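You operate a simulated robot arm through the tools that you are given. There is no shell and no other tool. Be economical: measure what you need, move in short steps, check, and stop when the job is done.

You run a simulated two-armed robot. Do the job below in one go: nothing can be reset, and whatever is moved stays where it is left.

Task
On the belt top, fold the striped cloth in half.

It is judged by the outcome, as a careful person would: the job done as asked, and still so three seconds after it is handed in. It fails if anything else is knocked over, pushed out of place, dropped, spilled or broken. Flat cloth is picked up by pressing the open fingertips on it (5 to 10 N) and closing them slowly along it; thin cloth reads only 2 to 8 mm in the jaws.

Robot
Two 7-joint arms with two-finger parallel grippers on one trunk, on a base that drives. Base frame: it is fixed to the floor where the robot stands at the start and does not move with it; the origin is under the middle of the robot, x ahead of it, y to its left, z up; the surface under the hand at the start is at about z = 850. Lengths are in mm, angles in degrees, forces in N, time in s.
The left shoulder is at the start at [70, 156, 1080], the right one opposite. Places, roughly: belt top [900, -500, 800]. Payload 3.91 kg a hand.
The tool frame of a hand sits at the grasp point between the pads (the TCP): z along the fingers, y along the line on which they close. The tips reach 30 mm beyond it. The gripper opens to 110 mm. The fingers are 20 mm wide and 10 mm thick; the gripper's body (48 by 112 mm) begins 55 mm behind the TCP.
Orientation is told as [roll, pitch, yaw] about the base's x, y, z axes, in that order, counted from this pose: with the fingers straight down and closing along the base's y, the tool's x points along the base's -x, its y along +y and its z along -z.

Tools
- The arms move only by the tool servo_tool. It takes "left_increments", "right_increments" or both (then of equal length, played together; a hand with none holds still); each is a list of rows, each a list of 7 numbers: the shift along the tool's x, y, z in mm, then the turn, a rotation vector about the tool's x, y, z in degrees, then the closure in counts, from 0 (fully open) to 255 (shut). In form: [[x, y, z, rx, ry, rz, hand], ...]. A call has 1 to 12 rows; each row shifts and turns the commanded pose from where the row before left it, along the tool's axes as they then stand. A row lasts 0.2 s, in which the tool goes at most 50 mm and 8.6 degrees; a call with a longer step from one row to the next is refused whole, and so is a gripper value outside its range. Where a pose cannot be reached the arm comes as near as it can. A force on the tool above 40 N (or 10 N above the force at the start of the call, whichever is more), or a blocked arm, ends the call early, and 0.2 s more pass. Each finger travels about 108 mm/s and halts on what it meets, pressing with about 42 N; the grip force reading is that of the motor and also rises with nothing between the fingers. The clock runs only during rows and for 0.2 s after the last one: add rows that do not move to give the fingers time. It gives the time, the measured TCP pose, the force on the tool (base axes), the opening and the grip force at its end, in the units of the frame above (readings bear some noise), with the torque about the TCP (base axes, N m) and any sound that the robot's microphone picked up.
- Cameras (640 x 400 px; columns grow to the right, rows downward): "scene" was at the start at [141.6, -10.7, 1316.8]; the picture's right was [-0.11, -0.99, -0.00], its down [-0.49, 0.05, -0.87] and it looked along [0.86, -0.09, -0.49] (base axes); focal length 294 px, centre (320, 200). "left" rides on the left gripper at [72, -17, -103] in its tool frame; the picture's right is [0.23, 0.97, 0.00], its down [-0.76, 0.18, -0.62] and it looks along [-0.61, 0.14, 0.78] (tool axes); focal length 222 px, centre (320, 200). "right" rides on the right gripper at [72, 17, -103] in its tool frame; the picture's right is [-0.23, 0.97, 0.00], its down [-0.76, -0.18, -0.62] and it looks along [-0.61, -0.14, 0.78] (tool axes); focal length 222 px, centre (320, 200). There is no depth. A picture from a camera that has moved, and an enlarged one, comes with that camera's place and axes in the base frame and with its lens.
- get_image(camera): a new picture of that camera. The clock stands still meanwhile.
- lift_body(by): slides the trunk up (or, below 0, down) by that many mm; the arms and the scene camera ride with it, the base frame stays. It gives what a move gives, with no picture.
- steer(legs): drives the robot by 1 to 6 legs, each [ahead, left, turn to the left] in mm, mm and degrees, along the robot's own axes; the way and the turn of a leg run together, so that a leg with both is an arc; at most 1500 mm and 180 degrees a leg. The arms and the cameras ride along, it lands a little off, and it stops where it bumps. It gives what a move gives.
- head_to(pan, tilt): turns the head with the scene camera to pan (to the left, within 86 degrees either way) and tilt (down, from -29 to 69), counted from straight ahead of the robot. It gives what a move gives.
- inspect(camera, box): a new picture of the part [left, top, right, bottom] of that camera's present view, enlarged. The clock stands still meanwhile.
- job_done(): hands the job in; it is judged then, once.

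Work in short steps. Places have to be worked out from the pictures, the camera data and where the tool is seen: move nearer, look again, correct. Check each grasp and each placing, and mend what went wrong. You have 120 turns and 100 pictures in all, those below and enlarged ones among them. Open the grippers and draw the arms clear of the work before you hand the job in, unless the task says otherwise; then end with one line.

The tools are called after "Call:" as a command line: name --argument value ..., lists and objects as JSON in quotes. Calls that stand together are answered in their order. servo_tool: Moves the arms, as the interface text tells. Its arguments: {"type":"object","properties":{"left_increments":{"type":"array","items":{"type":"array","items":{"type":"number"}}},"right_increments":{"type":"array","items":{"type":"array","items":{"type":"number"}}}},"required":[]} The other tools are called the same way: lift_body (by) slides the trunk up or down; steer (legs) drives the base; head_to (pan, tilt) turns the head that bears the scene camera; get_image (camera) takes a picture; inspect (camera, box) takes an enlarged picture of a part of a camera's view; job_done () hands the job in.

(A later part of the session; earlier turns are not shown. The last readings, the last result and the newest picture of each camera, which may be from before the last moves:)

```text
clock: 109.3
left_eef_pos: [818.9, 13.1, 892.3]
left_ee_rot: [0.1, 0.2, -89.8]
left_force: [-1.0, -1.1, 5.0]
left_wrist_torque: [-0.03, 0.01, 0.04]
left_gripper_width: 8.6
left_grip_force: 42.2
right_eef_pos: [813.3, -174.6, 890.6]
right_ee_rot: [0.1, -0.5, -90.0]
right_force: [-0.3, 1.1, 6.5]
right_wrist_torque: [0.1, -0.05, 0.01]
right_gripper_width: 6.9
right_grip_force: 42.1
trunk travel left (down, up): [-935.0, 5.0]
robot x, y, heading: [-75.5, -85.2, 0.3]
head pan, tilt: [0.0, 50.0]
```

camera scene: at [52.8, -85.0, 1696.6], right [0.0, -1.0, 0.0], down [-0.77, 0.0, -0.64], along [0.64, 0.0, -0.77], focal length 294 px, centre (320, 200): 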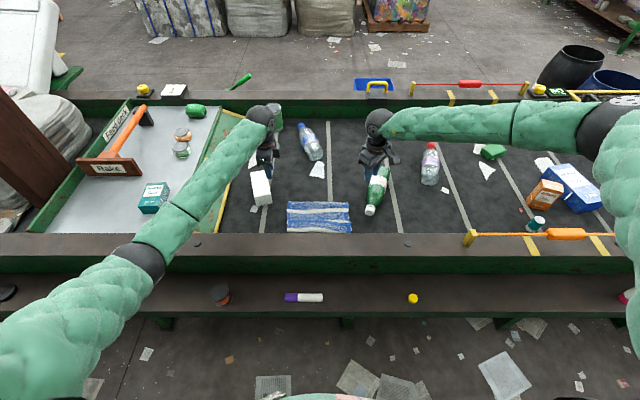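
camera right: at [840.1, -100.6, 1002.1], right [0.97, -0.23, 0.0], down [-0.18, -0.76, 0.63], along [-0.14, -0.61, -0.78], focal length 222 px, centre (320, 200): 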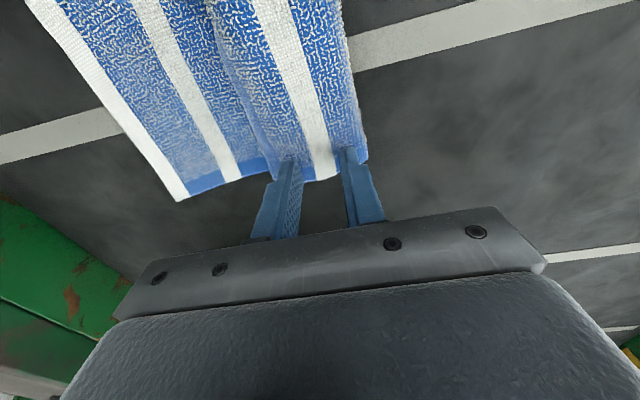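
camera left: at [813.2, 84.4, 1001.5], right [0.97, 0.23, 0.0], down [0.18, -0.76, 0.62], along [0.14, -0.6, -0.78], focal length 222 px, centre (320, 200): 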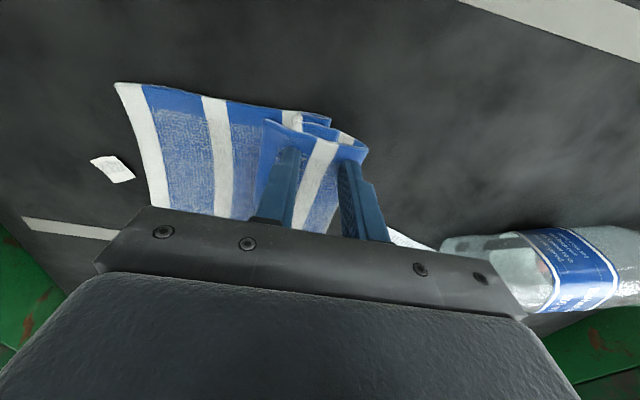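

The widths (8.6 and 6.9 mm) suggest extra layers are caught. I'll lift a little and look.

Call:
servo_tool --left_increments '[[0, -2, -15, 0, 0, 0, 255], [0, -4, -15, 0, 0, 0, 255], [0, -6, -15, 0, 0, 0, 255], [0, -6, -12, 0, 0, 0, 255], [0, 0, 0, 0, 0, 0, 255]]' --right_increments '[[0, -2, -15, 0, 0, 0, 255], [0, -4, -15, 0, 0, 0, 255], [0, -6, -15, 0, 0, 0, 255], [0, -6, -12, 0, 0, 0, 255], [0, 0, 0, 0, 0, 0, 255]]'

Call:
get_image --camera "left"

Call:
get_image --camera "right"

```text
clock: 110.5
left_eef_pos: [801.3, 10.3, 948.3]
left_ee_rot: [0.0, 0.2, -89.9]
left_force: [-0.9, 0.2, -0.5]
left_wrist_torque: [0.01, -0.03, -0.02]
left_gripper_width: 8.4
left_grip_force: 41.8
right_eef_pos: [797.4, -173.2, 947.8]
right_ee_rot: [0.0, -0.4, -89.9]
right_force: [0.9, 0.1, 0.1]
right_wrist_torque: [0.0, 0.0, -0.01]
right_gripper_width: 6.8
right_grip_force: 42.0
trunk travel left (down, up): [-935.0, 5.0]
robot x, y, heading: [-73.6, -83.8, 0.6]
head pan, tilt: [0.0, 50.0]
```

```text
14 pictures are left
camera left: at [785.0, 82.4, 1051.3], right [0.97, 0.23, 0.0], down [0.18, -0.76, 0.62], along [0.14, -0.6, -0.78], focal length 222 px, centre (320, 200)
```

left: 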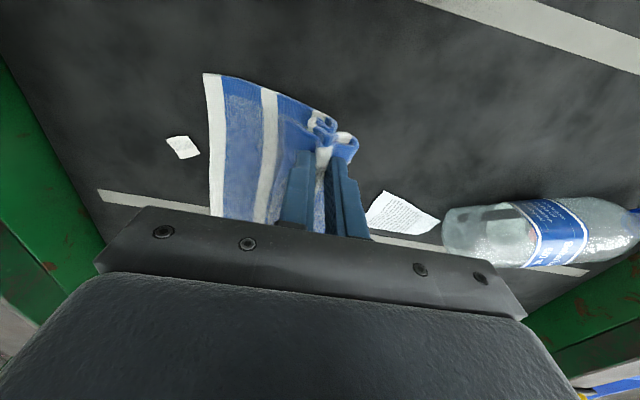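

```text
13 pictures are left
camera right: at [812.6, -100.7, 1050.1], right [0.97, -0.22, 0.0], down [-0.18, -0.76, 0.63], along [-0.14, -0.61, -0.78], focal length 222 px, centre (320, 200)
```

right: 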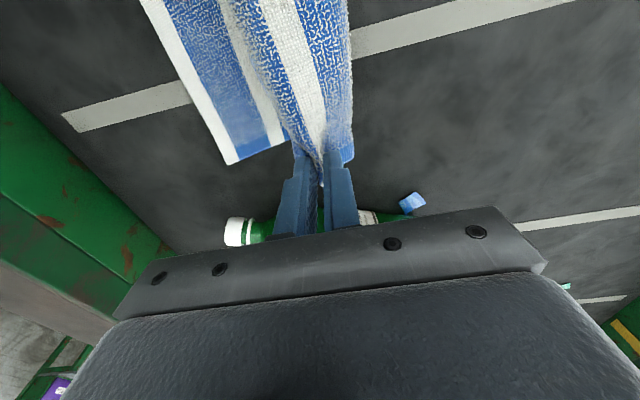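

Still several layers: there is a pleat under the flap. I'll set it down, release, and instead take the cloth by its far crease and lift it, so gravity pulls the pleat out straight.

Call:
servo_tool --left_increments '[[0, 6, 14, 0, 0, 0, 255], [0, 6, 15, 0, 0, 0, 255], [0, 4, 15, 0, 0, 0, 255], [0, 2, 12, 0, 0, 0, 255], [0, 0, 0, 0, 0, 0, 225], [0, 0, 0, 0, 0, 0, 180], [0, 0, 0, 0, 0, 0, 160], [0, 0, -25, 0, 0, 0, 155], [0, 15, -15, 0, 0, 0, 155], [0, 19, 0, 0, 0, 0, 155], [0, 0, 15, 0, 0, 0, 155], [0, 0, 10, 0, 0, 0, 155]]' --right_increments '[[0, 6, 14, 0, 0, 0, 255], [0, 6, 15, 0, 0, 0, 255], [0, 4, 15, 0, 0, 0, 255], [0, 2, 12, 0, 0, 0, 255], [0, 0, 0, 0, 0, 0, 225], [0, 0, 0, 0, 0, 0, 180], [0, 0, 0, 0, 0, 0, 160], [0, 0, -25, 0, 0, 0, 155], [0, 15, -15, 0, 0, 0, 155], [0, 19, 0, 0, 0, 0, 155], [0, 0, 15, 0, 0, 0, 155], [0, 0, 10, 0, 0, 0, 155]]'

Call:
get_image --camera "left"

```text
clock: 113.2
left_eef_pos: [856.0, 10.6, 906.7]
left_ee_rot: [0.1, 0.1, -89.8]
left_force: [0.4, -0.3, 0.9]
left_wrist_torque: [-0.01, 0.0, 0.02]
left_gripper_width: 43.2
left_grip_force: 0.0
right_eef_pos: [849.6, -173.8, 906.0]
right_ee_rot: [0.0, -0.4, -89.8]
right_force: [0.5, 0.5, -0.4]
right_wrist_torque: [-0.03, 0.01, 0.0]
right_gripper_width: 42.8
right_grip_force: 0.1
trunk travel left (down, up): [-935.0, 5.0]
robot x, y, heading: [-73.4, -86.3, 0.2]
head pan, tilt: [0.0, 50.0]
```

```text
12 pictures are left
camera left: at [839.3, 81.0, 1010.3], right [0.97, 0.23, 0.0], down [0.18, -0.76, 0.62], along [0.14, -0.6, -0.78], focal length 222 px, centre (320, 200)
```

left: 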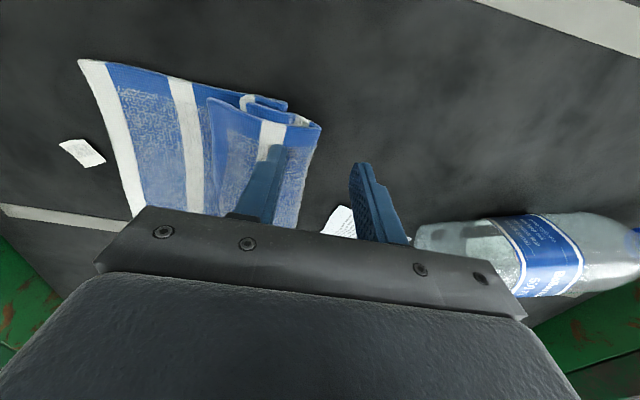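

The left-edge profile is clear: the flap's top crease is at x≈851 with a Z-pleat under it. I'll pinch that crease at both sides.

Call:
servo_tool --left_increments '[[0, -7, 0, 0, 0, 0, 155], [0, 0, 8, 0, 0, 0, 155], [0, 0, 5, 0, 0, 0, 155], [0, 0, 2, 0, 0, 0, 155], [0, 0, 0, 0, 0, 0, 155]]' --right_increments '[[0, -7, 0, 0, 0, 0, 155], [0, 0, 8, 0, 0, 0, 155], [0, 0, 5, 0, 0, 0, 155], [0, 0, 2, 0, 0, 0, 155], [0, 0, 0, 0, 0, 0, 155]]'

Call:
servo_tool --left_increments '[[0, 0, 0, 0, 0, 0, 165], [0, 0, 0, 0, 0, 0, 175], [0, 0, 0, 0, 0, 0, 185], [0, 0, 0, 0, 0, 0, 195], [0, 0, 0, 0, 0, 0, 205], [0, 0, 0, 0, 0, 0, 215], [0, 0, 0, 0, 0, 0, 225], [0, 0, 0, 0, 0, 0, 235], [0, 0, 0, 0, 0, 0, 245], [0, 0, 0, 0, 0, 0, 255], [0, 0, 0, 0, 0, 0, 255]]' --right_increments '[[0, 0, 0, 0, 0, 0, 165], [0, 0, 0, 0, 0, 0, 175], [0, 0, 0, 0, 0, 0, 185], [0, 0, 0, 0, 0, 0, 195], [0, 0, 0, 0, 0, 0, 205], [0, 0, 0, 0, 0, 0, 215], [0, 0, 0, 0, 0, 0, 225], [0, 0, 0, 0, 0, 0, 235], [0, 0, 0, 0, 0, 0, 245], [0, 0, 0, 0, 0, 0, 255], [0, 0, 0, 0, 0, 0, 255]]'

```text
clock: 114.3
left_eef_pos: [846.3, 11.9, 892.4]
left_ee_rot: [0.1, 0.2, -89.9]
left_force: [-1.0, -1.4, 3.0]
left_wrist_torque: [-0.02, 0.13, 0.06]
left_gripper_width: 43.5
left_grip_force: 0.1
right_eef_pos: [840.6, -175.9, 890.4]
right_ee_rot: [0.1, -0.2, -89.9]
right_force: [-0.5, 1.5, 8.1]
right_wrist_torque: [0.1, 0.25, -0.04]
right_gripper_width: 43.5
right_grip_force: 0.5
trunk travel left (down, up): [-935.0, 5.0]
robot x, y, heading: [-74.0, -85.5, 0.3]
head pan, tilt: [0.0, 50.0]
```

```text
clock: 116.8
left_eef_pos: [846.0, 12.3, 892.0]
left_ee_rot: [0.0, 0.1, -89.9]
left_force: [-0.5, 0.1, -0.2]
left_wrist_torque: [0.02, -0.03, -0.01]
left_gripper_width: 3.7
left_grip_force: 42.1
right_eef_pos: [840.8, -174.8, 889.8]
right_ee_rot: [0.0, -0.4, -89.9]
right_force: [-0.9, 0.0, 2.4]
right_wrist_torque: [-0.01, 0.02, -0.01]
right_gripper_width: 3.1
right_grip_force: 42.3
trunk travel left (down, up): [-935.0, 5.0]
robot x, y, heading: [-78.5, -84.9, 0.0]
head pan, tilt: [0.0, 50.0]
```

Both pinches are 3 to 4 mm, so only the crease is held. I'll lift it high so the cloth hangs straight and carry it back over the belt.

Call:
servo_tool --left_increments '[[0, 0, -30, 0, 0, 0, 255], [0, -5, -30, 0, 0, 0, 255], [0, -10, -30, 0, 0, 0, 255], [0, -15, -30, 0, 0, 0, 255], [0, -20, -30, 0, 0, 0, 255], [0, -25, -30, 0, 0, 0, 255], [0, -25, -25, 0, 0, 0, 255], [0, -25, -20, 0, 0, 0, 255], [0, -28, -8, 0, 0, 0, 255], [0, -28, 0, 0, 0, 0, 255], [0, -28, 0, 0, 0, 0, 255], [0, 0, 0, 0, 0, 0, 255]]' --right_increments '[[0, 0, -30, 0, 0, 0, 255], [0, -5, -30, 0, 0, 0, 255], [0, -10, -30, 0, 0, 0, 255], [0, -15, -30, 0, 0, 0, 255], [0, -20, -30, 0, 0, 0, 255], [0, -25, -30, 0, 0, 0, 255], [0, -25, -25, 0, 0, 0, 255], [0, -25, -20, 0, 0, 0, 255], [0, -28, -8, 0, 0, 0, 255], [0, -28, 0, 0, 0, 0, 255], [0, -28, 0, 0, 0, 0, 255], [0, 0, 0, 0, 0, 0, 255]]'

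Call:
inspect --camera "scene" --box '[200, 110, 440, 260]'

```text
clock: 119.3
left_eef_pos: [641.6, 11.7, 1125.3]
left_ee_rot: [0.0, 0.3, -89.9]
left_force: [0.2, -0.2, -0.2]
left_wrist_torque: [0.0, -0.03, -0.02]
left_gripper_width: 3.3
left_grip_force: 41.5
right_eef_pos: [632.0, -173.6, 1125.6]
right_ee_rot: [-0.1, -0.4, -89.9]
right_force: [-0.3, 0.2, -0.6]
right_wrist_torque: [-0.04, -0.03, -0.02]
right_gripper_width: 3.3
right_grip_force: 42.3
trunk travel left (down, up): [-935.0, 5.0]
robot x, y, heading: [-77.2, -83.2, 0.1]
head pan, tilt: [0.0, 50.0]
```

```text
2.67 times, centred on (320, 185) of scene
camera zoom: at [53.7, -85.0, 1696.5], right [0.0, -1.0, 0.0], down [-0.77, 0.0, -0.64], along [0.64, 0.0, -0.77], focal length 783 px, centre (320, 240)
```

zoom: 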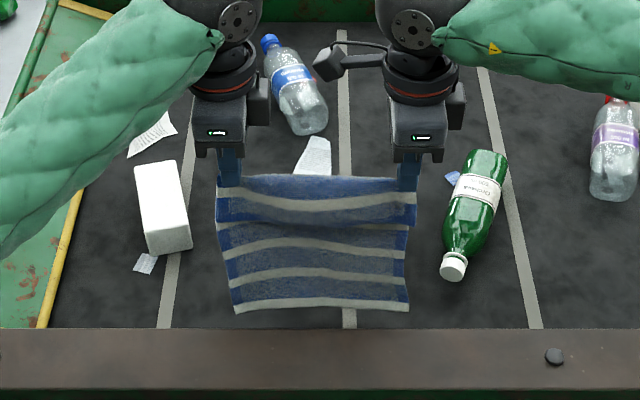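

The cloth hangs straight with the hem flap on the robot side and no pleats. I'll drive 30 mm ahead and lower until the near edge touches.

Call:
steer --legs '[[30, 0, 0]]'

Call:
servo_tool --left_increments '[[0, 0, 7, 0, 0, 0, 255], [0, 0, 7, 0, 0, 0, 255], [0, 0, 6, 0, 0, 0, 255], [0, 0, 0, 0, 0, 0, 255], [0, 0, 0, 0, 0, 0, 255]]' --right_increments '[[0, 0, 7, 0, 0, 0, 255], [0, 0, 7, 0, 0, 0, 255], [0, 0, 6, 0, 0, 0, 255], [0, 0, 0, 0, 0, 0, 255], [0, 0, 0, 0, 0, 0, 255]]'

Call:
servo_tool --left_increments '[[0, 31, 2, 0, 0, 0, 255], [0, 30, 7, 0, 0, 0, 255], [0, 29, 10, 0, 0, 0, 255], [0, 28, 15, 0, 0, 0, 255], [0, 25, 18, 0, 0, 0, 255], [0, 22, 21, 0, 0, 0, 255], [0, 19, 25, 0, 0, 0, 255], [0, 14, 23, 0, 0, 0, 255], [0, 11, 25, 0, 0, 0, 255], [0, 7, 26, 0, 0, 0, 255], [0, 4, 20, 0, 0, 0, 255], [0, 3, 12, 0, 0, 0, 255]]' --right_increments '[[0, 31, 2, 0, 0, 0, 255], [0, 30, 7, 0, 0, 0, 255], [0, 29, 10, 0, 0, 0, 255], [0, 28, 15, 0, 0, 0, 255], [0, 25, 18, 0, 0, 0, 255], [0, 22, 21, 0, 0, 0, 255], [0, 19, 25, 0, 0, 0, 255], [0, 14, 23, 0, 0, 0, 255], [0, 11, 25, 0, 0, 0, 255], [0, 7, 26, 0, 0, 0, 255], [0, 4, 20, 0, 0, 0, 255], [0, 3, 12, 0, 0, 0, 255]]'

Call:
get_image --camera "left"

```text
clock: 120.2
left_eef_pos: [662.7, 10.6, 1128.7]
left_ee_rot: [0.3, 0.2, -89.9]
left_force: [-0.5, -0.2, 0.7]
left_wrist_torque: [0.01, -0.05, -0.02]
left_gripper_width: 3.3
left_grip_force: 42.1
right_eef_pos: [654.4, -174.7, 1131.7]
right_ee_rot: [0.5, -0.4, -89.9]
right_force: [-0.1, -0.5, -0.3]
right_wrist_torque: [0.01, -0.08, 0.02]
right_gripper_width: 3.0
right_grip_force: 42.5
trunk travel left (down, up): [-935.0, 5.0]
robot x, y, heading: [-48.9, -86.0, 0.0]
head pan, tilt: [0.0, 50.0]
```

```text
clock: 121.4
left_eef_pos: [669.1, 11.5, 1105.4]
left_ee_rot: [0.1, 0.2, -90.0]
left_force: [-0.9, 0.0, -0.1]
left_wrist_torque: [-0.01, -0.04, -0.03]
left_gripper_width: 3.4
left_grip_force: 41.9
right_eef_pos: [658.4, -174.7, 1107.0]
right_ee_rot: [0.1, -0.4, -89.9]
right_force: [0.0, -0.1, -0.6]
right_wrist_torque: [-0.01, -0.06, -0.04]
right_gripper_width: 3.2
right_grip_force: 41.8
trunk travel left (down, up): [-935.0, 5.0]
robot x, y, heading: [-48.4, -84.0, 0.1]
head pan, tilt: [0.0, 50.0]
```

```text
clock: 124.0
left_eef_pos: [892.4, 9.6, 898.0]
left_ee_rot: [0.0, 0.2, -89.9]
left_force: [0.0, 0.9, -0.3]
left_wrist_torque: [-0.01, -0.06, -0.04]
left_gripper_width: 3.4
left_grip_force: 42.0
right_eef_pos: [884.5, -177.1, 901.2]
right_ee_rot: [0.1, -0.3, -89.9]
right_force: [0.4, 1.0, -0.4]
right_wrist_torque: [0.02, 0.0, 0.0]
right_gripper_width: 3.2
right_grip_force: 41.9
trunk travel left (down, up): [-935.0, 5.0]
robot x, y, heading: [-47.6, -82.2, 0.1]
head pan, tilt: [0.0, 50.0]
```

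```text
10 pictures are left
camera left: at [875.7, 81.2, 1002.4], right [0.97, 0.23, 0.0], down [0.18, -0.76, 0.62], along [0.14, -0.6, -0.78], focal length 222 px, centre (320, 200)
```

left: 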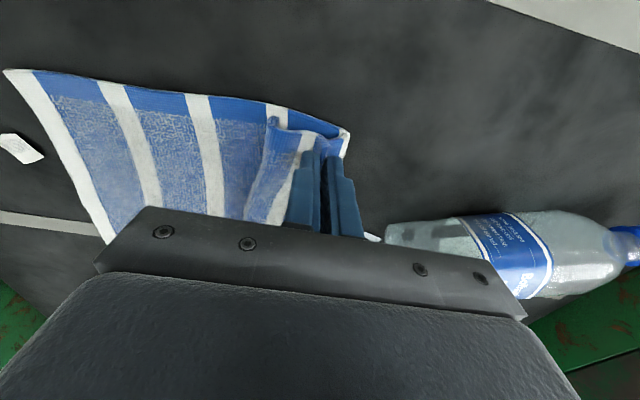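

Excellent: the main part lies flat, with only about 40 mm of flap folded back (hem at x≈855) and no pleat. I'll release, shift toward the hem and regrip close to it.

Call:
servo_tool --left_increments '[[0, 0, 4, 0, 0, 0, 255], [0, 0, 0, 0, 0, 0, 235], [0, 0, 0, 0, 0, 0, 210], [0, 0, 0, 0, 0, 0, 190], [0, 0, -15, 0, 0, 0, 195], [0, -8, -10, 0, 0, 0, 197], [0, -8, 0, 0, 0, 0, 197], [0, 0, 15, 0, 0, 0, 197], [0, 0, 6, 0, 0, 0, 197], [0, 0, 0, 0, 0, 0, 197]]' --right_increments '[[0, 0, 7, 0, 0, 0, 255], [0, 0, 0, 0, 0, 0, 235], [0, 0, 0, 0, 0, 0, 210], [0, 0, 0, 0, 0, 0, 190], [0, 0, -15, 0, 0, 0, 195], [0, -8, -10, 0, 0, 0, 197], [0, -8, 0, 0, 0, 0, 197], [0, 0, 15, 0, 0, 0, 197], [0, 0, 6, 0, 0, 0, 197], [0, 0, 0, 0, 0, 0, 197]]'

Call:
get_image --camera "left"

Call:
get_image --camera "right"

```text
clock: 126.2
left_eef_pos: [875.3, 11.3, 900.3]
left_ee_rot: [0.0, 0.1, -89.9]
left_force: [-1.1, -0.8, 0.3]
left_wrist_torque: [0.01, 0.02, -0.01]
left_gripper_width: 25.0
left_grip_force: 0.1
right_eef_pos: [867.7, -176.8, 900.4]
right_ee_rot: [0.0, -0.4, -90.1]
right_force: [0.0, 0.6, 0.0]
right_wrist_torque: [-0.01, -0.01, 0.0]
right_gripper_width: 25.2
right_grip_force: 0.1
trunk travel left (down, up): [-935.0, 5.0]
robot x, y, heading: [-48.7, -82.4, 0.4]
head pan, tilt: [0.0, 50.0]
```

```text
9 pictures are left
camera left: at [857.8, 82.5, 1004.7], right [0.97, 0.23, 0.0], down [0.18, -0.76, 0.62], along [0.14, -0.6, -0.78], focal length 222 px, centre (320, 200)
```

left: 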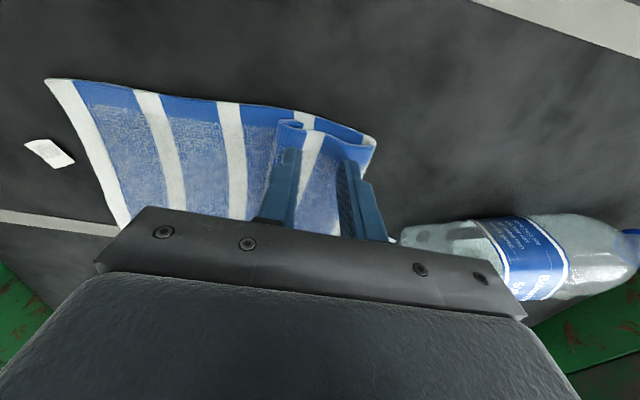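

```text
8 pictures are left
camera right: at [883.9, -103.0, 1002.9], right [0.97, -0.23, 0.0], down [-0.18, -0.76, 0.63], along [-0.14, -0.61, -0.78], focal length 222 px, centre (320, 200)
```

right: 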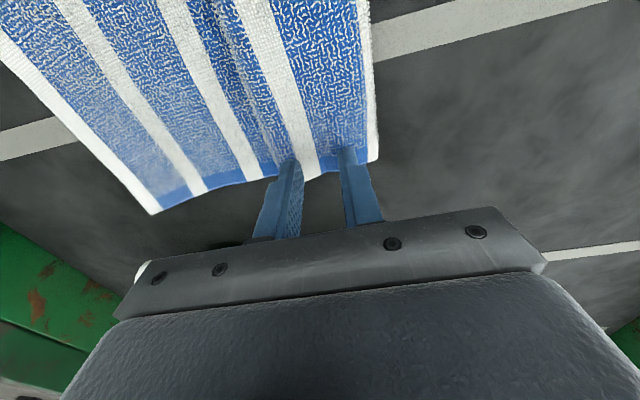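

Flap runs from the hem (x≈843 left, 831 right) to the crease (≈907). I'll shift 8 to 10 mm nearer the hem and lower to contact.

Call:
servo_tool --left_increments '[[0, -8, 3, 0, 0, 0, 197], [0, 0, 4, 0, 0, 0, 197], [0, 0, 2, 0, 0, 0, 197], [0, 0, 1, 0, 0, 0, 197], [0, 0, 0, 0, 0, 0, 197]]' --right_increments '[[0, -9, 3, 0, 0, 0, 197], [0, 0, 4, 0, 0, 0, 197], [0, 0, 2, 0, 0, 0, 197], [0, 0, 1, 0, 0, 0, 197], [0, 0, 0, 0, 0, 0, 197]]'

```text
clock: 127.4
left_eef_pos: [867.3, 12.6, 891.2]
left_ee_rot: [0.2, 0.1, -90.0]
left_force: [0.0, -0.1, 1.3]
left_wrist_torque: [0.03, 0.0, -0.01]
left_gripper_width: 24.6
left_grip_force: 0.1
right_eef_pos: [859.9, -177.4, 891.5]
right_ee_rot: [0.1, -0.4, -90.0]
right_force: [-0.8, -2.6, 8.7]
right_wrist_torque: [-0.04, 0.23, 0.03]
right_gripper_width: 25.2
right_grip_force: 0.3
trunk travel left (down, up): [-935.0, 5.0]
robot x, y, heading: [-49.8, -84.4, 0.1]
head pan, tilt: [0.0, 50.0]
```

I'll lower the left 1.5 mm and close both slowly.

Call:
servo_tool --left_increments '[[0, 0, 1.6, 0, 0, 0, 197], [0, 0, 0, 0, 0, 0, 203], [0, 0, 0, 0, 0, 0, 210], [0, 0, 0, 0, 0, 0, 217], [0, 0, 0, 0, 0, 0, 224], [0, 0, 0, 0, 0, 0, 231], [0, 0, 0, 0, 0, 0, 238], [0, 0, 0, 0, 0, 0, 246], [0, 0, 0, 0, 0, 0, 255], [0, 0, 0, 0, 0, 0, 255]]' --right_increments '[[0, 0, -0.6, 0, 0, 0, 197], [0, 0, 0, 0, 0, 0, 203], [0, 0, 0, 0, 0, 0, 210], [0, 0, 0, 0, 0, 0, 217], [0, 0, 0, 0, 0, 0, 224], [0, 0, 0, 0, 0, 0, 231], [0, 0, 0, 0, 0, 0, 238], [0, 0, 0, 0, 0, 0, 246], [0, 0, 0, 0, 0, 0, 255], [0, 0, 0, 0, 0, 0, 255]]'

```text
clock: 129.6
left_eef_pos: [866.8, 12.2, 889.8]
left_ee_rot: [0.1, 0.2, -90.0]
left_force: [0.7, -0.2, 0.7]
left_wrist_torque: [-0.02, 0.01, -0.02]
left_gripper_width: 3.1
left_grip_force: 42.3
right_eef_pos: [859.9, -177.0, 890.6]
right_ee_rot: [0.1, -0.4, -89.9]
right_force: [-0.4, 0.1, 2.1]
right_wrist_torque: [0.0, 0.01, 0.01]
right_gripper_width: 3.1
right_grip_force: 42.1
trunk travel left (down, up): [-935.0, 5.0]
robot x, y, heading: [-51.4, -83.5, 0.1]
head pan, tilt: [0.0, 50.0]
```

3.1 mm each means a single layer ridge near the hem. I'll lift and bring the flap over, pausing before laying to check.

Call:
servo_tool --left_increments '[[0, 0, -18, 0, 0, 0, 255], [0, -2, -20, 0, 0, 0, 255], [0, -4, -20, 0, 0, 0, 255], [0, -8, -18, 0, 0, 0, 255], [0, -10, -12, 0, 0, 0, 255], [0, -14, -4, 0, 0, 0, 255], [0, -14, 0, 0, 0, 0, 255], [0, -14, 4, 0, 0, 0, 255], [0, 0, 0, 0, 0, 0, 255]]' --right_increments '[[0, 0, -18, 0, 0, 0, 255], [0, -2, -20, 0, 0, 0, 255], [0, -4, -20, 0, 0, 0, 255], [0, -8, -18, 0, 0, 0, 255], [0, -10, -12, 0, 0, 0, 255], [0, -14, -4, 0, 0, 0, 255], [0, -14, 0, 0, 0, 0, 255], [0, -14, 4, 0, 0, 0, 255], [0, 0, 0, 0, 0, 0, 255]]'

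Call:
inspect --camera "scene" --box '[240, 140, 400, 240]'

```text
clock: 131.6
left_eef_pos: [802.6, 13.2, 975.2]
left_ee_rot: [0.0, 0.2, -89.9]
left_force: [0.7, -0.9, 0.1]
left_wrist_torque: [-0.05, -0.03, -0.07]
left_gripper_width: 3.1
left_grip_force: 42.7
right_eef_pos: [792.0, -177.3, 978.1]
right_ee_rot: [-0.1, -0.4, -90.0]
right_force: [0.1, 0.7, 0.4]
right_wrist_torque: [-0.01, -0.04, -0.02]
right_gripper_width: 2.7
right_grip_force: 42.1
trunk travel left (down, up): [-935.0, 5.0]
robot x, y, heading: [-47.5, -83.5, 0.3]
head pan, tilt: [0.0, 50.0]
```

```text
4.00 times, centred on (320, 190) of scene
camera zoom: at [82.5, -84.9, 1696.5], right [0.0, -1.0, 0.0], down [-0.77, 0.0, -0.64], along [0.64, 0.0, -0.77], focal length 1175 px, centre (320, 240)
```

zoom: 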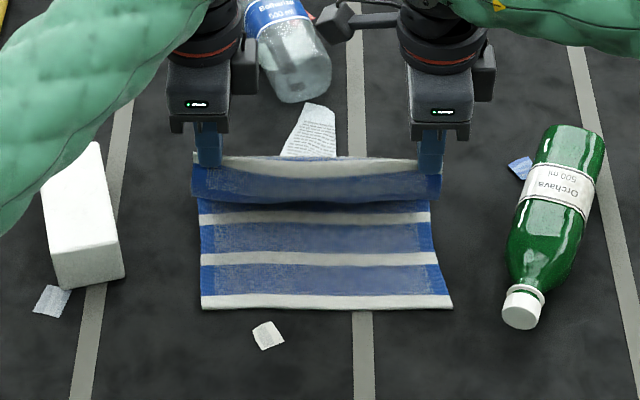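

Near edge is at x≈713 and straight, so the crease should be at about 862. I'll lay the flap along the inside arc with a slight overshoot, so the short hem lands outward.

Call:
servo_tool --left_increments '[[0, -15, 15, 0, 0, 0, 255], [0, -13, 14, 0, 0, 0, 255], [0, -11, 16, 0, 0, 0, 255], [0, -9, 15, 0, 0, 0, 255], [0, -9, 9, 0, 0, 0, 255], [0, -8, 2, 0, 0, 0, 255], [0, -2, 4, 0, 0, 0, 255], [0, 3, 6, 0, 0, 0, 255], [0, 2, 3, 0, 0, 0, 255], [0, 0, 0, 0, 0, 0, 255]]' --right_increments '[[0, -10, 17, 0, 0, 0, 255], [0, -10, 15, 0, 0, 0, 255], [0, -9, 16, 0, 0, 0, 255], [0, -8, 15, 0, 0, 0, 255], [0, -9, 9, 0, 0, 0, 255], [0, -8, 2, 0, 0, 0, 255], [0, -2, 4, 0, 0, 0, 255], [0, 3, 6, 0, 0, 0, 255], [0, 2, 3, 0, 0, 0, 255], [0, 0, 0, 0, 0, 0, 255]]'

Call:
get_image --camera "left"

```text
clock: 133.8
left_eef_pos: [739.3, 11.7, 894.4]
left_ee_rot: [0.1, 0.3, -90.0]
left_force: [-1.0, 0.1, 1.9]
left_wrist_torque: [0.01, -0.01, -0.01]
left_gripper_width: 2.9
left_grip_force: 42.0
right_eef_pos: [741.9, -175.1, 889.8]
right_ee_rot: [0.1, -0.3, -90.0]
right_force: [-2.3, -1.8, 6.6]
right_wrist_torque: [-0.06, 0.07, -0.02]
right_gripper_width: 3.1
right_grip_force: 41.9
trunk travel left (down, up): [-935.0, 5.0]
robot x, y, heading: [-48.9, -83.7, 0.1]
head pan, tilt: [0.0, 50.0]
```

```text
6 pictures are left
camera left: at [723.1, 82.4, 997.1], right [0.97, 0.23, 0.0], down [0.18, -0.76, 0.62], along [0.14, -0.6, -0.78], focal length 222 px, centre (320, 200)
```

left: 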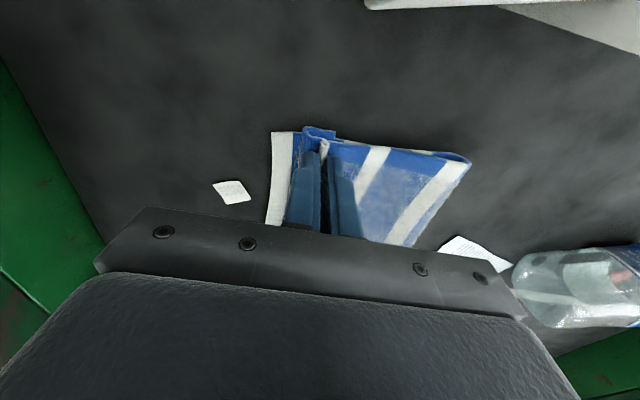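

Nearly there: the hem is at x≈725 against the near edge at ≈703, with about 20 mm of cloth still bunched in the fingers. I'll draw it 10 mm nearer, release gently, and clear the hands.

Call:
servo_tool --left_increments '[[0, -5, 0, 0, 0, 0, 255], [0, -5, 3, 0, 0, 0, 255], [0, 0, 0, 0, 0, 0, 240], [0, 0, 0, 0, 0, 0, 220], [0, 0, 0, 0, 0, 0, 195], [0, 0, 0, 0, 0, 0, 195], [0, 0, -10, 0, 0, 0, 195], [0, 0, -30, 0, 0, 0, 195], [10, 0, -35, 0, 0, 0, 195], [30, 0, 0, 0, 0, 0, 195], [30, 0, 0, 0, 0, 0, 195], [0, 0, 0, 0, 0, 0, 195]]' --right_increments '[[0, -5, -1, 0, 0, 0, 255], [0, -5, 0, 0, 0, 0, 255], [0, 0, 0, 0, 0, 0, 240], [0, 0, 0, 0, 0, 0, 220], [0, 0, 0, 0, 0, 0, 195], [0, 0, 0, 0, 0, 0, 195], [0, 0, -10, 0, 0, 0, 195], [0, 0, -30, 0, 0, 0, 195], [-10, 0, -35, 0, 0, 0, 195], [-30, 0, 0, 0, 0, 0, 195], [-30, 0, 0, 0, 0, 0, 195], [0, 0, 0, 0, 0, 0, 195]]'

Call:
inspect --camera "scene" --box '[240, 140, 400, 240]'

```text
clock: 136.4
left_eef_pos: [728.8, 83.6, 963.5]
left_ee_rot: [0.0, 0.1, -89.9]
left_force: [0.1, 0.1, 0.6]
left_wrist_torque: [0.01, 0.02, 0.0]
left_gripper_width: 26.2
left_grip_force: 0.1
right_eef_pos: [732.7, -246.1, 968.7]
right_ee_rot: [0.0, -0.4, -89.9]
right_force: [-0.8, -0.3, -0.3]
right_wrist_torque: [-0.03, -0.01, -0.03]
right_gripper_width: 25.9
right_grip_force: 0.0
trunk travel left (down, up): [-935.0, 5.0]
robot x, y, heading: [-47.9, -83.9, 0.2]
head pan, tilt: [0.0, 50.0]
```

```text
4.00 times, centred on (320, 190) of scene
camera zoom: at [82.1, -84.9, 1696.6], right [0.0, -1.0, 0.0], down [-0.77, 0.0, -0.64], along [0.64, 0.0, -0.77], focal length 1175 px, centre (320, 240)
```

zoom: 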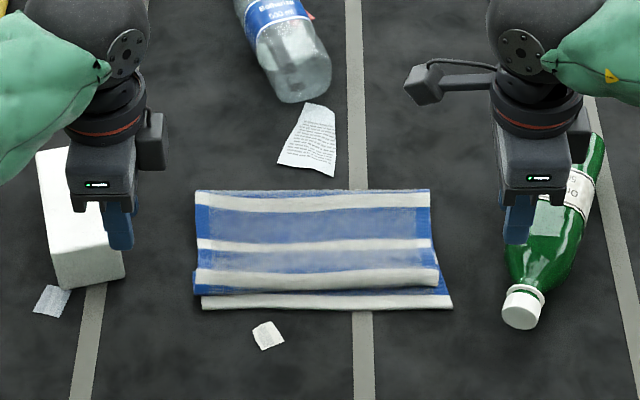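

Almost perfect, but the last ~20 mm of hem is tucked under. I'll regrip the flap near its end, lift it so the hem drops free, and relay it.

Call:
servo_tool --left_increments '[[-24, 6, 5, 0, 0, 0, 195], [-24, 6, 15, 0, 0, 0, 195], [-23, 5, 20, 0, 0, 0, 195], [0, 0, 20, 0, 0, 0, 195], [0, 0, 8, 0, 0, 0, 195], [0, 0, 3, 0, 0, 0, 195], [0, 0, 0, 0, 0, 0, 195]]' --right_increments '[[24, 5, 5, 0, 0, 0, 195], [24, 4, 15, 0, 0, 0, 195], [24, 4, 20, 0, 0, 0, 195], [0, 0, 24, 0, 0, 0, 195], [0, 0, 8, 0, 0, 0, 195], [0, 0, 4, 0, 0, 0, 195], [0, 0, 0, 0, 0, 0, 195]]'

```text
clock: 138.0
left_eef_pos: [746.8, 9.5, 893.7]
left_ee_rot: [0.0, 0.2, -90.0]
left_force: [-0.4, -0.3, -0.1]
left_wrist_torque: [0.04, -0.03, -0.01]
left_gripper_width: 26.1
left_grip_force: 0.1
right_eef_pos: [746.5, -176.5, 892.3]
right_ee_rot: [0.0, -0.3, -89.9]
right_force: [-1.0, 0.3, 0.4]
right_wrist_torque: [0.01, 0.01, 0.01]
right_gripper_width: 25.8
right_grip_force: 0.0
trunk travel left (down, up): [-935.0, 5.0]
robot x, y, heading: [-48.2, -87.2, -0.1]
head pan, tilt: [0.0, 50.0]
```

Call:
servo_tool --left_increments '[[0, 0, 2, 0, 0, 0, 195], [0, 0, 1.5, 0, 0, 0, 195], [0, 0, 0, 0, 0, 0, 195]]' --right_increments '[[0, 0, 1.5, 0, 0, 0, 195], [0, 0, 1, 0, 0, 0, 195], [0, 0, 0, 0, 0, 0, 195]]'

```text
clock: 138.8
left_eef_pos: [748.1, 10.8, 889.5]
left_ee_rot: [0.0, 0.2, -90.0]
left_force: [0.2, 0.4, 2.8]
left_wrist_torque: [0.02, 0.03, 0.02]
left_gripper_width: 25.9
left_grip_force: 0.0
right_eef_pos: [746.0, -175.9, 889.4]
right_ee_rot: [0.1, -0.4, -90.0]
right_force: [1.2, -2.3, 4.6]
right_wrist_torque: [-0.06, -0.03, 0.0]
right_gripper_width: 25.8
right_grip_force: 0.0
trunk travel left (down, up): [-935.0, 5.0]
robot x, y, heading: [-47.9, -82.2, 0.2]
head pan, tilt: [0.0, 50.0]
```

Light contact on both. I'll close slowly.

Call:
servo_tool --left_increments '[[0, 0, 0.7, 0, 0, 0, 195], [0, 0, 0, 0, 0, 0, 202], [0, 0, 0, 0, 0, 0, 209], [0, 0, 0, 0, 0, 0, 216], [0, 0, 0, 0, 0, 0, 223], [0, 0, 0, 0, 0, 0, 230], [0, 0, 0, 0, 0, 0, 238], [0, 0, 0, 0, 0, 0, 246], [0, 0, 0, 0, 0, 0, 255], [0, 0, 0, 0, 0, 0, 255]]' --right_increments '[[0, 0, 0, 0, 0, 0, 195], [0, 0, 0, 0, 0, 0, 202], [0, 0, 0, 0, 0, 0, 209], [0, 0, 0, 0, 0, 0, 216], [0, 0, 0, 0, 0, 0, 223], [0, 0, 0, 0, 0, 0, 230], [0, 0, 0, 0, 0, 0, 238], [0, 0, 0, 0, 0, 0, 246], [0, 0, 0, 0, 0, 0, 255], [0, 0, 0, 0, 0, 0, 255]]'

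```text
clock: 141.0
left_eef_pos: [747.2, 10.7, 890.4]
left_ee_rot: [0.1, 0.2, -90.0]
left_force: [1.1, -1.4, 4.8]
left_wrist_torque: [-0.03, 0.07, 0.02]
left_gripper_width: 4.0
left_grip_force: 42.4
right_eef_pos: [745.8, -175.3, 889.1]
right_ee_rot: [0.1, -0.4, -89.9]
right_force: [0.3, 0.9, 4.1]
right_wrist_torque: [0.06, 0.03, -0.01]
right_gripper_width: 7.1
right_grip_force: 42.0
trunk travel left (down, up): [-935.0, 5.0]
robot x, y, heading: [-48.2, -82.5, 0.2]
head pan, tilt: [0.0, 50.0]
```

Left holds one ridge (4 mm). Right reads 7 mm, so it may include the tucked hem. I'll lift 40 mm and check the right.

Call:
servo_tool --left_increments '[[0, 2, -12, 0, 0, 0, 255], [0, 3, -12, 0, 0, 0, 255], [0, 4, -12, 0, 0, 0, 255], [0, 4, -8, 0, 0, 0, 255], [0, 0, 0, 0, 0, 0, 255]]' --right_increments '[[0, 2, -12, 0, 0, 0, 255], [0, 3, -12, 0, 0, 0, 255], [0, 4, -12, 0, 0, 0, 255], [0, 4, -8, 0, 0, 0, 255], [0, 0, 0, 0, 0, 0, 255]]'

Call:
get_image --camera "right"

```text
clock: 142.2
left_eef_pos: [759.0, 11.5, 933.2]
left_ee_rot: [0.0, 0.3, -89.8]
left_force: [0.6, -0.9, 0.6]
left_wrist_torque: [-0.02, 0.01, 0.0]
left_gripper_width: 3.9
left_grip_force: 42.4
right_eef_pos: [757.6, -175.3, 931.1]
right_ee_rot: [0.0, -0.3, -89.9]
right_force: [-0.5, 1.0, -0.7]
right_wrist_torque: [0.03, -0.02, -0.01]
right_gripper_width: 7.1
right_grip_force: 41.8
trunk travel left (down, up): [-935.0, 5.0]
robot x, y, heading: [-44.3, -87.5, -0.0]
head pan, tilt: [0.0, 50.0]
```

```text
4 pictures are left
camera right: at [774.0, -101.5, 1035.0], right [0.97, -0.23, 0.0], down [-0.18, -0.76, 0.63], along [-0.14, -0.61, -0.78], focal length 222 px, centre (320, 200)
```

right: 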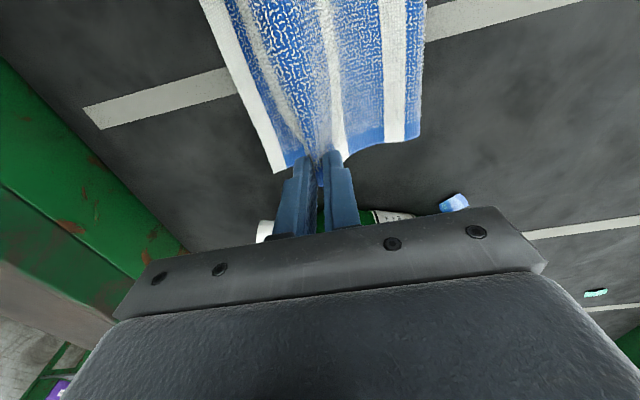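

The right pinch has also caught the lower layer. I'll set both down, release only the right, and regrip it lighter and slightly further in.

Call:
servo_tool --left_increments '[[0, -4, 10, 0, 0, 0, 255], [0, -4, 12, 0, 0, 0, 255], [0, -3, 10, 0, 0, 0, 255], [0, 0, 4, 0, 0, 0, 255], [0, 0, 0, 0, 0, 0, 255], [0, 0, 0, 0, 0, 0, 255], [0, 0, 0, 0, 0, 0, 255], [0, 0, 0, 0, 0, 0, 255], [0, 0, 0, 0, 0, 0, 255], [0, 0, 0, 0, 0, 0, 255]]' --right_increments '[[0, -4, 10, 0, 0, 0, 255], [0, -4, 12, 0, 0, 0, 255], [0, -3, 12, 0, 0, 0, 255], [0, -1, 7, 0, 0, 0, 255], [0, 0, 0, 0, 0, 0, 225], [0, 0, 0, 0, 0, 0, 190], [0, 0, -20, 0, 0, 0, 190], [0, 12, 0, 0, 0, 0, 190], [0, 0, 12, 0, 0, 0, 190], [0, 0, 5, 0, 0, 0, 190]]'

```text
clock: 144.4
left_eef_pos: [750.0, 11.4, 898.2]
left_ee_rot: [0.1, 0.2, -90.0]
left_force: [0.1, -1.0, 0.3]
left_wrist_torque: [0.01, 0.02, -0.02]
left_gripper_width: 3.5
left_grip_force: 41.6
right_eef_pos: [756.6, -175.4, 895.5]
right_ee_rot: [0.1, -0.4, -90.1]
right_force: [0.2, -0.4, 0.7]
right_wrist_torque: [0.03, 0.02, -0.02]
right_gripper_width: 27.9
right_grip_force: 0.0
trunk travel left (down, up): [-935.0, 5.0]
robot x, y, heading: [-51.5, -85.0, 0.1]
head pan, tilt: [0.0, 50.0]
```

I'll lower the right in small steps to a light touch.

Call:
servo_tool --right_increments '[[0, -2, 2, 0, 0, 0, 190], [0, 0, 2, 0, 0, 0, 190], [0, 0, 1, 0, 0, 0, 190], [0, 0, 0, 0, 0, 0, 190]]'

```text
clock: 145.4
left_eef_pos: [749.0, 11.0, 898.6]
left_ee_rot: [0.1, 0.2, -90.0]
left_force: [-1.1, 0.1, -0.4]
left_wrist_torque: [-0.03, -0.02, -0.03]
left_gripper_width: 3.2
left_grip_force: 42.3
right_eef_pos: [756.0, -173.7, 890.0]
right_ee_rot: [0.1, -0.3, -89.9]
right_force: [1.0, -0.7, 3.4]
right_wrist_torque: [0.01, -0.01, 0.01]
right_gripper_width: 27.7
right_grip_force: 0.0
trunk travel left (down, up): [-935.0, 5.0]
robot x, y, heading: [-46.6, -82.0, 0.1]
head pan, tilt: [0.0, 50.0]
```

Call:
servo_tool --right_increments '[[0, 0, 0, 0, 0, 0, 198], [0, 0, 0, 0, 0, 0, 206], [0, 0, 0, 0, 0, 0, 214], [0, 0, 0, 0, 0, 0, 222], [0, 0, 0, 0, 0, 0, 230], [0, 0, 0, 0, 0, 0, 238], [0, 0, 0, 0, 0, 0, 246], [0, 0, 0, 0, 0, 0, 255], [0, 0, 0, 0, 0, 0, 255]]'

```text
clock: 147.4
left_eef_pos: [749.3, 12.4, 898.7]
left_ee_rot: [0.2, 0.2, -90.0]
left_force: [-0.8, -0.5, 0.1]
left_wrist_torque: [-0.02, -0.03, 0.02]
left_gripper_width: 3.7
left_grip_force: 41.5
right_eef_pos: [756.7, -175.0, 889.9]
right_ee_rot: [0.0, -0.4, -89.8]
right_force: [-2.3, 0.5, 3.1]
right_wrist_torque: [0.01, 0.02, 0.01]
right_gripper_width: 6.9
right_grip_force: 42.1
trunk travel left (down, up): [-935.0, 5.0]
robot x, y, heading: [-46.1, -84.7, 0.3]
head pan, tilt: [0.0, 50.0]
```

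Still 7 mm: a nested ridge was left in the lower layer. I'll open, press the ridge flat with closed fingertips, then regrip.

Call:
servo_tool --right_increments '[[0, 0, 0, 0, 0, 0, 225], [0, 0, 0, 0, 0, 0, 190], [0, 0, -20, 0, 0, 0, 190], [0, 0, 0, 0, 0, 0, 225], [0, 0, 0, 0, 0, 0, 245], [0, 0, 12, 0, 0, 0, 245], [0, 0, 5, 0, 0, 0, 245], [0, 0, 2, 0, 0, 0, 245], [0, 0, 1.5, 0, 0, 0, 245], [0, 0, 1.5, 0, 0, 0, 245], [0, 0, 0, 0, 0, 0, 245]]'

Call:
servo_tool --right_increments '[[0, 0, -12, 0, 0, 0, 220], [0, 8, 0, 0, 0, 0, 195], [0, 0, 5, 0, 0, 0, 195], [0, 0, 2.5, 0, 0, 0, 195], [0, 0, 1, 0, 0, 0, 195], [0, 0, 0, 0, 0, 0, 195]]'

```text
clock: 149.8
left_eef_pos: [749.2, 10.8, 898.6]
left_ee_rot: [0.1, 0.2, -90.0]
left_force: [-0.4, -0.1, -0.3]
left_wrist_torque: [0.01, 0.02, -0.01]
left_gripper_width: 3.7
left_grip_force: 42.3
right_eef_pos: [755.0, -175.2, 887.9]
right_ee_rot: [0.0, -0.3, -90.0]
right_force: [1.3, -1.0, 10.0]
right_wrist_torque: [0.08, -0.03, 0.02]
right_gripper_width: 7.3
right_grip_force: 42.0
trunk travel left (down, up): [-935.0, 5.0]
robot x, y, heading: [-46.8, -85.9, -0.1]
head pan, tilt: [0.0, 50.0]
```

```text
clock: 151.2
left_eef_pos: [748.5, 11.1, 898.4]
left_ee_rot: [0.0, 0.1, -89.9]
left_force: [0.3, 0.0, 0.6]
left_wrist_torque: [-0.01, 0.01, -0.03]
left_gripper_width: 3.7
left_grip_force: 41.7
right_eef_pos: [764.4, -174.0, 891.5]
right_ee_rot: [0.0, -0.4, -89.8]
right_force: [-0.1, 0.1, 0.2]
right_wrist_torque: [-0.03, 0.01, -0.01]
right_gripper_width: 26.1
right_grip_force: 0.0
trunk travel left (down, up): [-935.0, 5.0]
robot x, y, heading: [-48.7, -83.2, 0.3]
head pan, tilt: [0.0, 50.0]
```

Call:
get_image --camera "right"

```text
3 pictures are left
camera right: at [780.4, -101.3, 994.4], right [0.97, -0.23, 0.0], down [-0.18, -0.76, 0.63], along [-0.14, -0.61, -0.78], focal length 222 px, centre (320, 200)
```

right: 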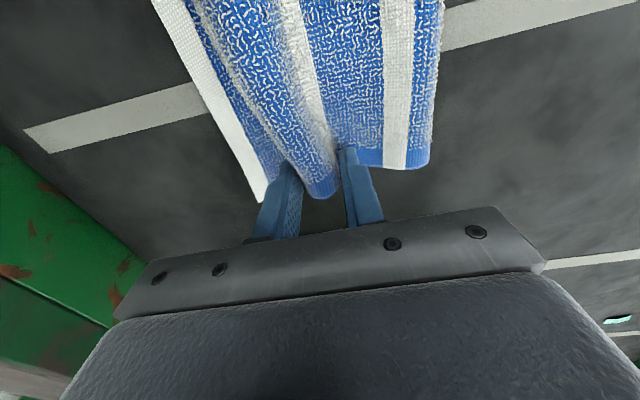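

A ridge stands between the right fingers. I'll raise 3 mm and close on just its top.

Call:
servo_tool --right_increments '[[0, -3, -3, 0, 0, 0, 195], [0, 0, 0, 0, 0, 0, 204], [0, 0, 0, 0, 0, 0, 213], [0, 0, 0, 0, 0, 0, 222], [0, 0, 0, 0, 0, 0, 231], [0, 0, 0, 0, 0, 0, 240], [0, 0, 0, 0, 0, 0, 255], [0, 0, 0, 0, 0, 0, 255]]'

```text
clock: 153.0
left_eef_pos: [749.5, 11.0, 898.6]
left_ee_rot: [0.0, 0.2, -90.1]
left_force: [0.6, 0.4, 0.1]
left_wrist_torque: [0.03, 0.04, 0.04]
left_gripper_width: 3.8
left_grip_force: 42.3
right_eef_pos: [762.0, -174.4, 894.8]
right_ee_rot: [0.0, -0.4, -90.1]
right_force: [0.0, -0.5, 0.0]
right_wrist_torque: [0.02, 0.02, 0.01]
right_gripper_width: 6.1
right_grip_force: 42.1
trunk travel left (down, up): [-935.0, 5.0]
robot x, y, heading: [-46.9, -85.5, 0.1]
head pan, tilt: [0.0, 50.0]
```

Still 6 mm. I'll try 3 mm higher again.

Call:
servo_tool --right_increments '[[0, 0, 0, 0, 0, 0, 225], [0, 0, 0, 0, 0, 0, 205], [0, 0, -4, 0, 0, 0, 205], [0, 0, 0, 0, 0, 0, 213], [0, 0, 0, 0, 0, 0, 222], [0, 0, 0, 0, 0, 0, 231], [0, 0, 0, 0, 0, 0, 240], [0, 0, 0, 0, 0, 0, 255], [0, 0, 0, 0, 0, 0, 255]]'

```text
clock: 155.0
left_eef_pos: [749.1, 10.6, 897.5]
left_ee_rot: [0.0, 0.2, -90.0]
left_force: [-0.7, -0.8, -0.5]
left_wrist_torque: [0.01, 0.0, -0.01]
left_gripper_width: 3.3
left_grip_force: 42.2
right_eef_pos: [760.7, -173.5, 897.9]
right_ee_rot: [0.0, -0.4, -90.0]
right_force: [-0.2, 0.9, 0.0]
right_wrist_torque: [0.01, -0.02, 0.01]
right_gripper_width: 6.1
right_grip_force: 41.9
trunk travel left (down, up): [-935.0, 5.0]
robot x, y, heading: [-48.2, -82.3, 0.1]
head pan, tilt: [0.0, 50.0]
```

Call:
servo_tool --right_increments '[[0, 0, 0, 0, 0, 0, 225], [0, 0, 0, 0, 0, 0, 210], [0, 0, -4, 0, 0, 0, 210], [0, 0, 0, 0, 0, 0, 218], [0, 0, 0, 0, 0, 0, 226], [0, 0, 0, 0, 0, 0, 234], [0, 0, 0, 0, 0, 0, 242], [0, 0, 0, 0, 0, 0, 255], [0, 0, 0, 0, 0, 0, 255]]'

```text
clock: 157.0
left_eef_pos: [749.1, 11.7, 899.4]
left_ee_rot: [0.0, 0.2, -90.1]
left_force: [0.1, -0.6, 0.7]
left_wrist_torque: [0.0, 0.0, 0.0]
left_gripper_width: 3.5
left_grip_force: 41.4
right_eef_pos: [762.0, -174.7, 901.2]
right_ee_rot: [0.0, -0.4, -90.0]
right_force: [0.0, -0.2, -0.5]
right_wrist_torque: [-0.01, 0.01, -0.03]
right_gripper_width: 6.2
right_grip_force: 42.3
trunk travel left (down, up): [-935.0, 5.0]
robot x, y, heading: [-46.4, -83.5, 0.1]
head pan, tilt: [0.0, 50.0]
```

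I'll lift both a little and look from the scene camera to decide.

Call:
servo_tool --left_increments '[[0, 3, -14, 0, 0, 0, 255], [0, 4, -14, 0, 0, 0, 255], [0, 4, -14, 0, 0, 0, 255], [0, 4, -10, 0, 0, 0, 255], [0, 0, 0, 0, 0, 0, 255]]' --right_increments '[[0, 1, -14, 0, 0, 0, 255], [0, 1, -14, 0, 0, 0, 255], [0, 1, -14, 0, 0, 0, 255], [0, 1, -8, 0, 0, 0, 255], [0, 0, 0, 0, 0, 0, 255]]'

Call:
inspect --camera "scene" --box '[240, 140, 400, 240]'

```text
clock: 158.2
left_eef_pos: [763.9, 10.4, 949.6]
left_ee_rot: [0.1, 0.3, -90.0]
left_force: [0.4, 0.1, -0.2]
left_wrist_torque: [0.0, 0.02, -0.02]
left_gripper_width: 3.6
left_grip_force: 42.0
right_eef_pos: [764.3, -174.4, 951.9]
right_ee_rot: [0.0, -0.4, -90.0]
right_force: [0.6, -0.2, 0.2]
right_wrist_torque: [-0.03, 0.0, -0.01]
right_gripper_width: 5.8
right_grip_force: 42.1
trunk travel left (down, up): [-935.0, 5.0]
robot x, y, heading: [-47.3, -83.8, 0.2]
head pan, tilt: [0.0, 50.0]
```

```text
4.00 times, centred on (320, 190) of scene
camera zoom: at [82.0, -84.9, 1696.5], right [0.0, -1.0, 0.0], down [-0.77, 0.0, -0.64], along [0.64, 0.0, -0.77], focal length 1175 px, centre (320, 240)
```

zoom: 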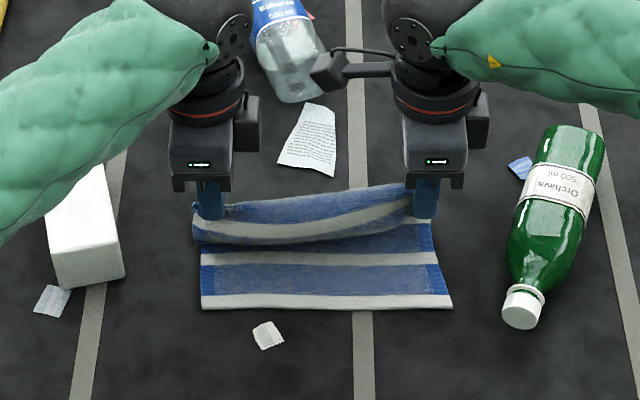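

The lower layer is flat and undisturbed. Left holds only the flap with its hem free; right has its hem caught in the pinch. I'll lay the flap part-way forward so the hem points outward, release the right, and regrip it further in.

Call:
servo_tool --left_increments '[[0, 0, 12, 0, 0, 0, 255], [0, 4, 14, 0, 0, 0, 255], [0, 10, 12, 0, 0, 0, 255], [0, 12, 10, 0, 0, 0, 255], [0, 10, 6, 0, 0, 0, 255], [0, 0, 0, 0, 0, 0, 255], [0, 0, 0, 0, 0, 0, 255], [0, 0, 0, 0, 0, 0, 255], [0, 0, 0, 0, 0, 0, 255], [0, 0, 0, 0, 0, 0, 255], [0, 0, 0, 0, 0, 0, 255], [0, 0, 0, 0, 0, 0, 255]]' --right_increments '[[0, 0, 12, 0, 0, 0, 255], [0, 4, 14, 0, 0, 0, 255], [0, 10, 12, 0, 0, 0, 255], [0, 12, 10, 0, 0, 0, 255], [0, 10, 8, 0, 0, 0, 255], [0, 0, 0, 0, 0, 0, 225], [0, 0, 0, 0, 0, 0, 190], [0, 0, -20, 0, 0, 0, 190], [0, 10, -10, 0, 0, 0, 190], [0, 15, 0, 0, 0, 0, 190], [0, 0, 15, 0, 0, 0, 190], [0, 0, 8, 0, 0, 0, 190]]'

Call:
get_image --camera "right"

```text
clock: 160.8
left_eef_pos: [799.6, 9.5, 895.5]
left_ee_rot: [-0.1, 0.2, -90.0]
left_force: [-0.7, 0.0, 1.1]
left_wrist_torque: [-0.07, 0.08, -0.01]
left_gripper_width: 3.7
left_grip_force: 42.1
right_eef_pos: [824.7, -173.6, 905.0]
right_ee_rot: [0.1, -0.4, -90.0]
right_force: [1.0, 0.5, -0.4]
right_wrist_torque: [-0.02, 0.04, -0.01]
right_gripper_width: 28.3
right_grip_force: 0.1
trunk travel left (down, up): [-935.0, 5.0]
robot x, y, heading: [-44.3, -87.4, 0.2]
head pan, tilt: [0.0, 50.0]
```

```text
1 pictures are left
camera right: at [840.3, -100.0, 1007.6], right [0.97, -0.23, 0.0], down [-0.18, -0.76, 0.63], along [-0.14, -0.61, -0.78], focal length 222 px, centre (320, 200)
```

right: 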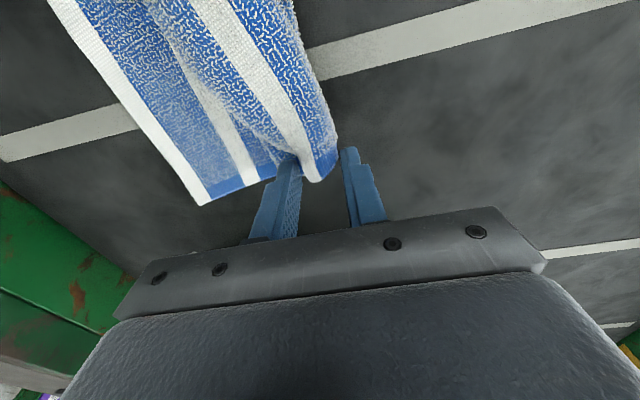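

The crease is at x≈833 and the flap is bunched again. The earlier reset worked well (grip the top crease, lift high, lay forward), so I'll repeat it: release the left and take both crease corners.

Call:
servo_tool --left_increments '[[0, 0, 3, 0, 0, 0, 255], [0, 0, 0, 0, 0, 0, 220], [0, 0, 0, 0, 0, 0, 180], [0, 0, -20, 0, 0, 0, 160], [0, 16, -5, 0, 0, 0, 155], [0, 16, 0, 0, 0, 0, 155], [0, 0, 14, 0, 0, 0, 155], [0, 0, 8, 0, 0, 0, 155], [0, 0, 2, 0, 0, 0, 155], [0, 0, 0, 0, 0, 0, 155]]' --right_increments '[[0, 0, -10, 0, 0, 0, 155], [0, 3, 0, 0, 0, 0, 155], [0, 0, 0, 0, 0, 0, 155], [0, 0, 0, 0, 0, 0, 155], [0, 0, 0, 0, 0, 0, 155], [0, 0, 8, 0, 0, 0, 155], [0, 0, 8, 0, 0, 0, 155], [0, 0, 5, 0, 0, 0, 155], [0, 0, 2, 0, 0, 0, 155], [0, 0, 0, 0, 0, 0, 155]]'

```text
clock: 163.0
left_eef_pos: [830.1, 10.2, 893.0]
left_ee_rot: [0.1, 0.2, -90.0]
left_force: [0.7, 0.1, 0.3]
left_wrist_torque: [-0.03, -0.02, 0.0]
left_gripper_width: 43.0
left_grip_force: 0.0
right_eef_pos: [828.0, -174.7, 891.6]
right_ee_rot: [0.1, -0.5, -90.0]
right_force: [-0.3, -0.5, 1.3]
right_wrist_torque: [0.05, 0.04, -0.03]
right_gripper_width: 43.0
right_grip_force: 0.4
trunk travel left (down, up): [-935.0, 5.0]
robot x, y, heading: [-46.5, -85.6, 0.2]
head pan, tilt: [0.0, 50.0]
```

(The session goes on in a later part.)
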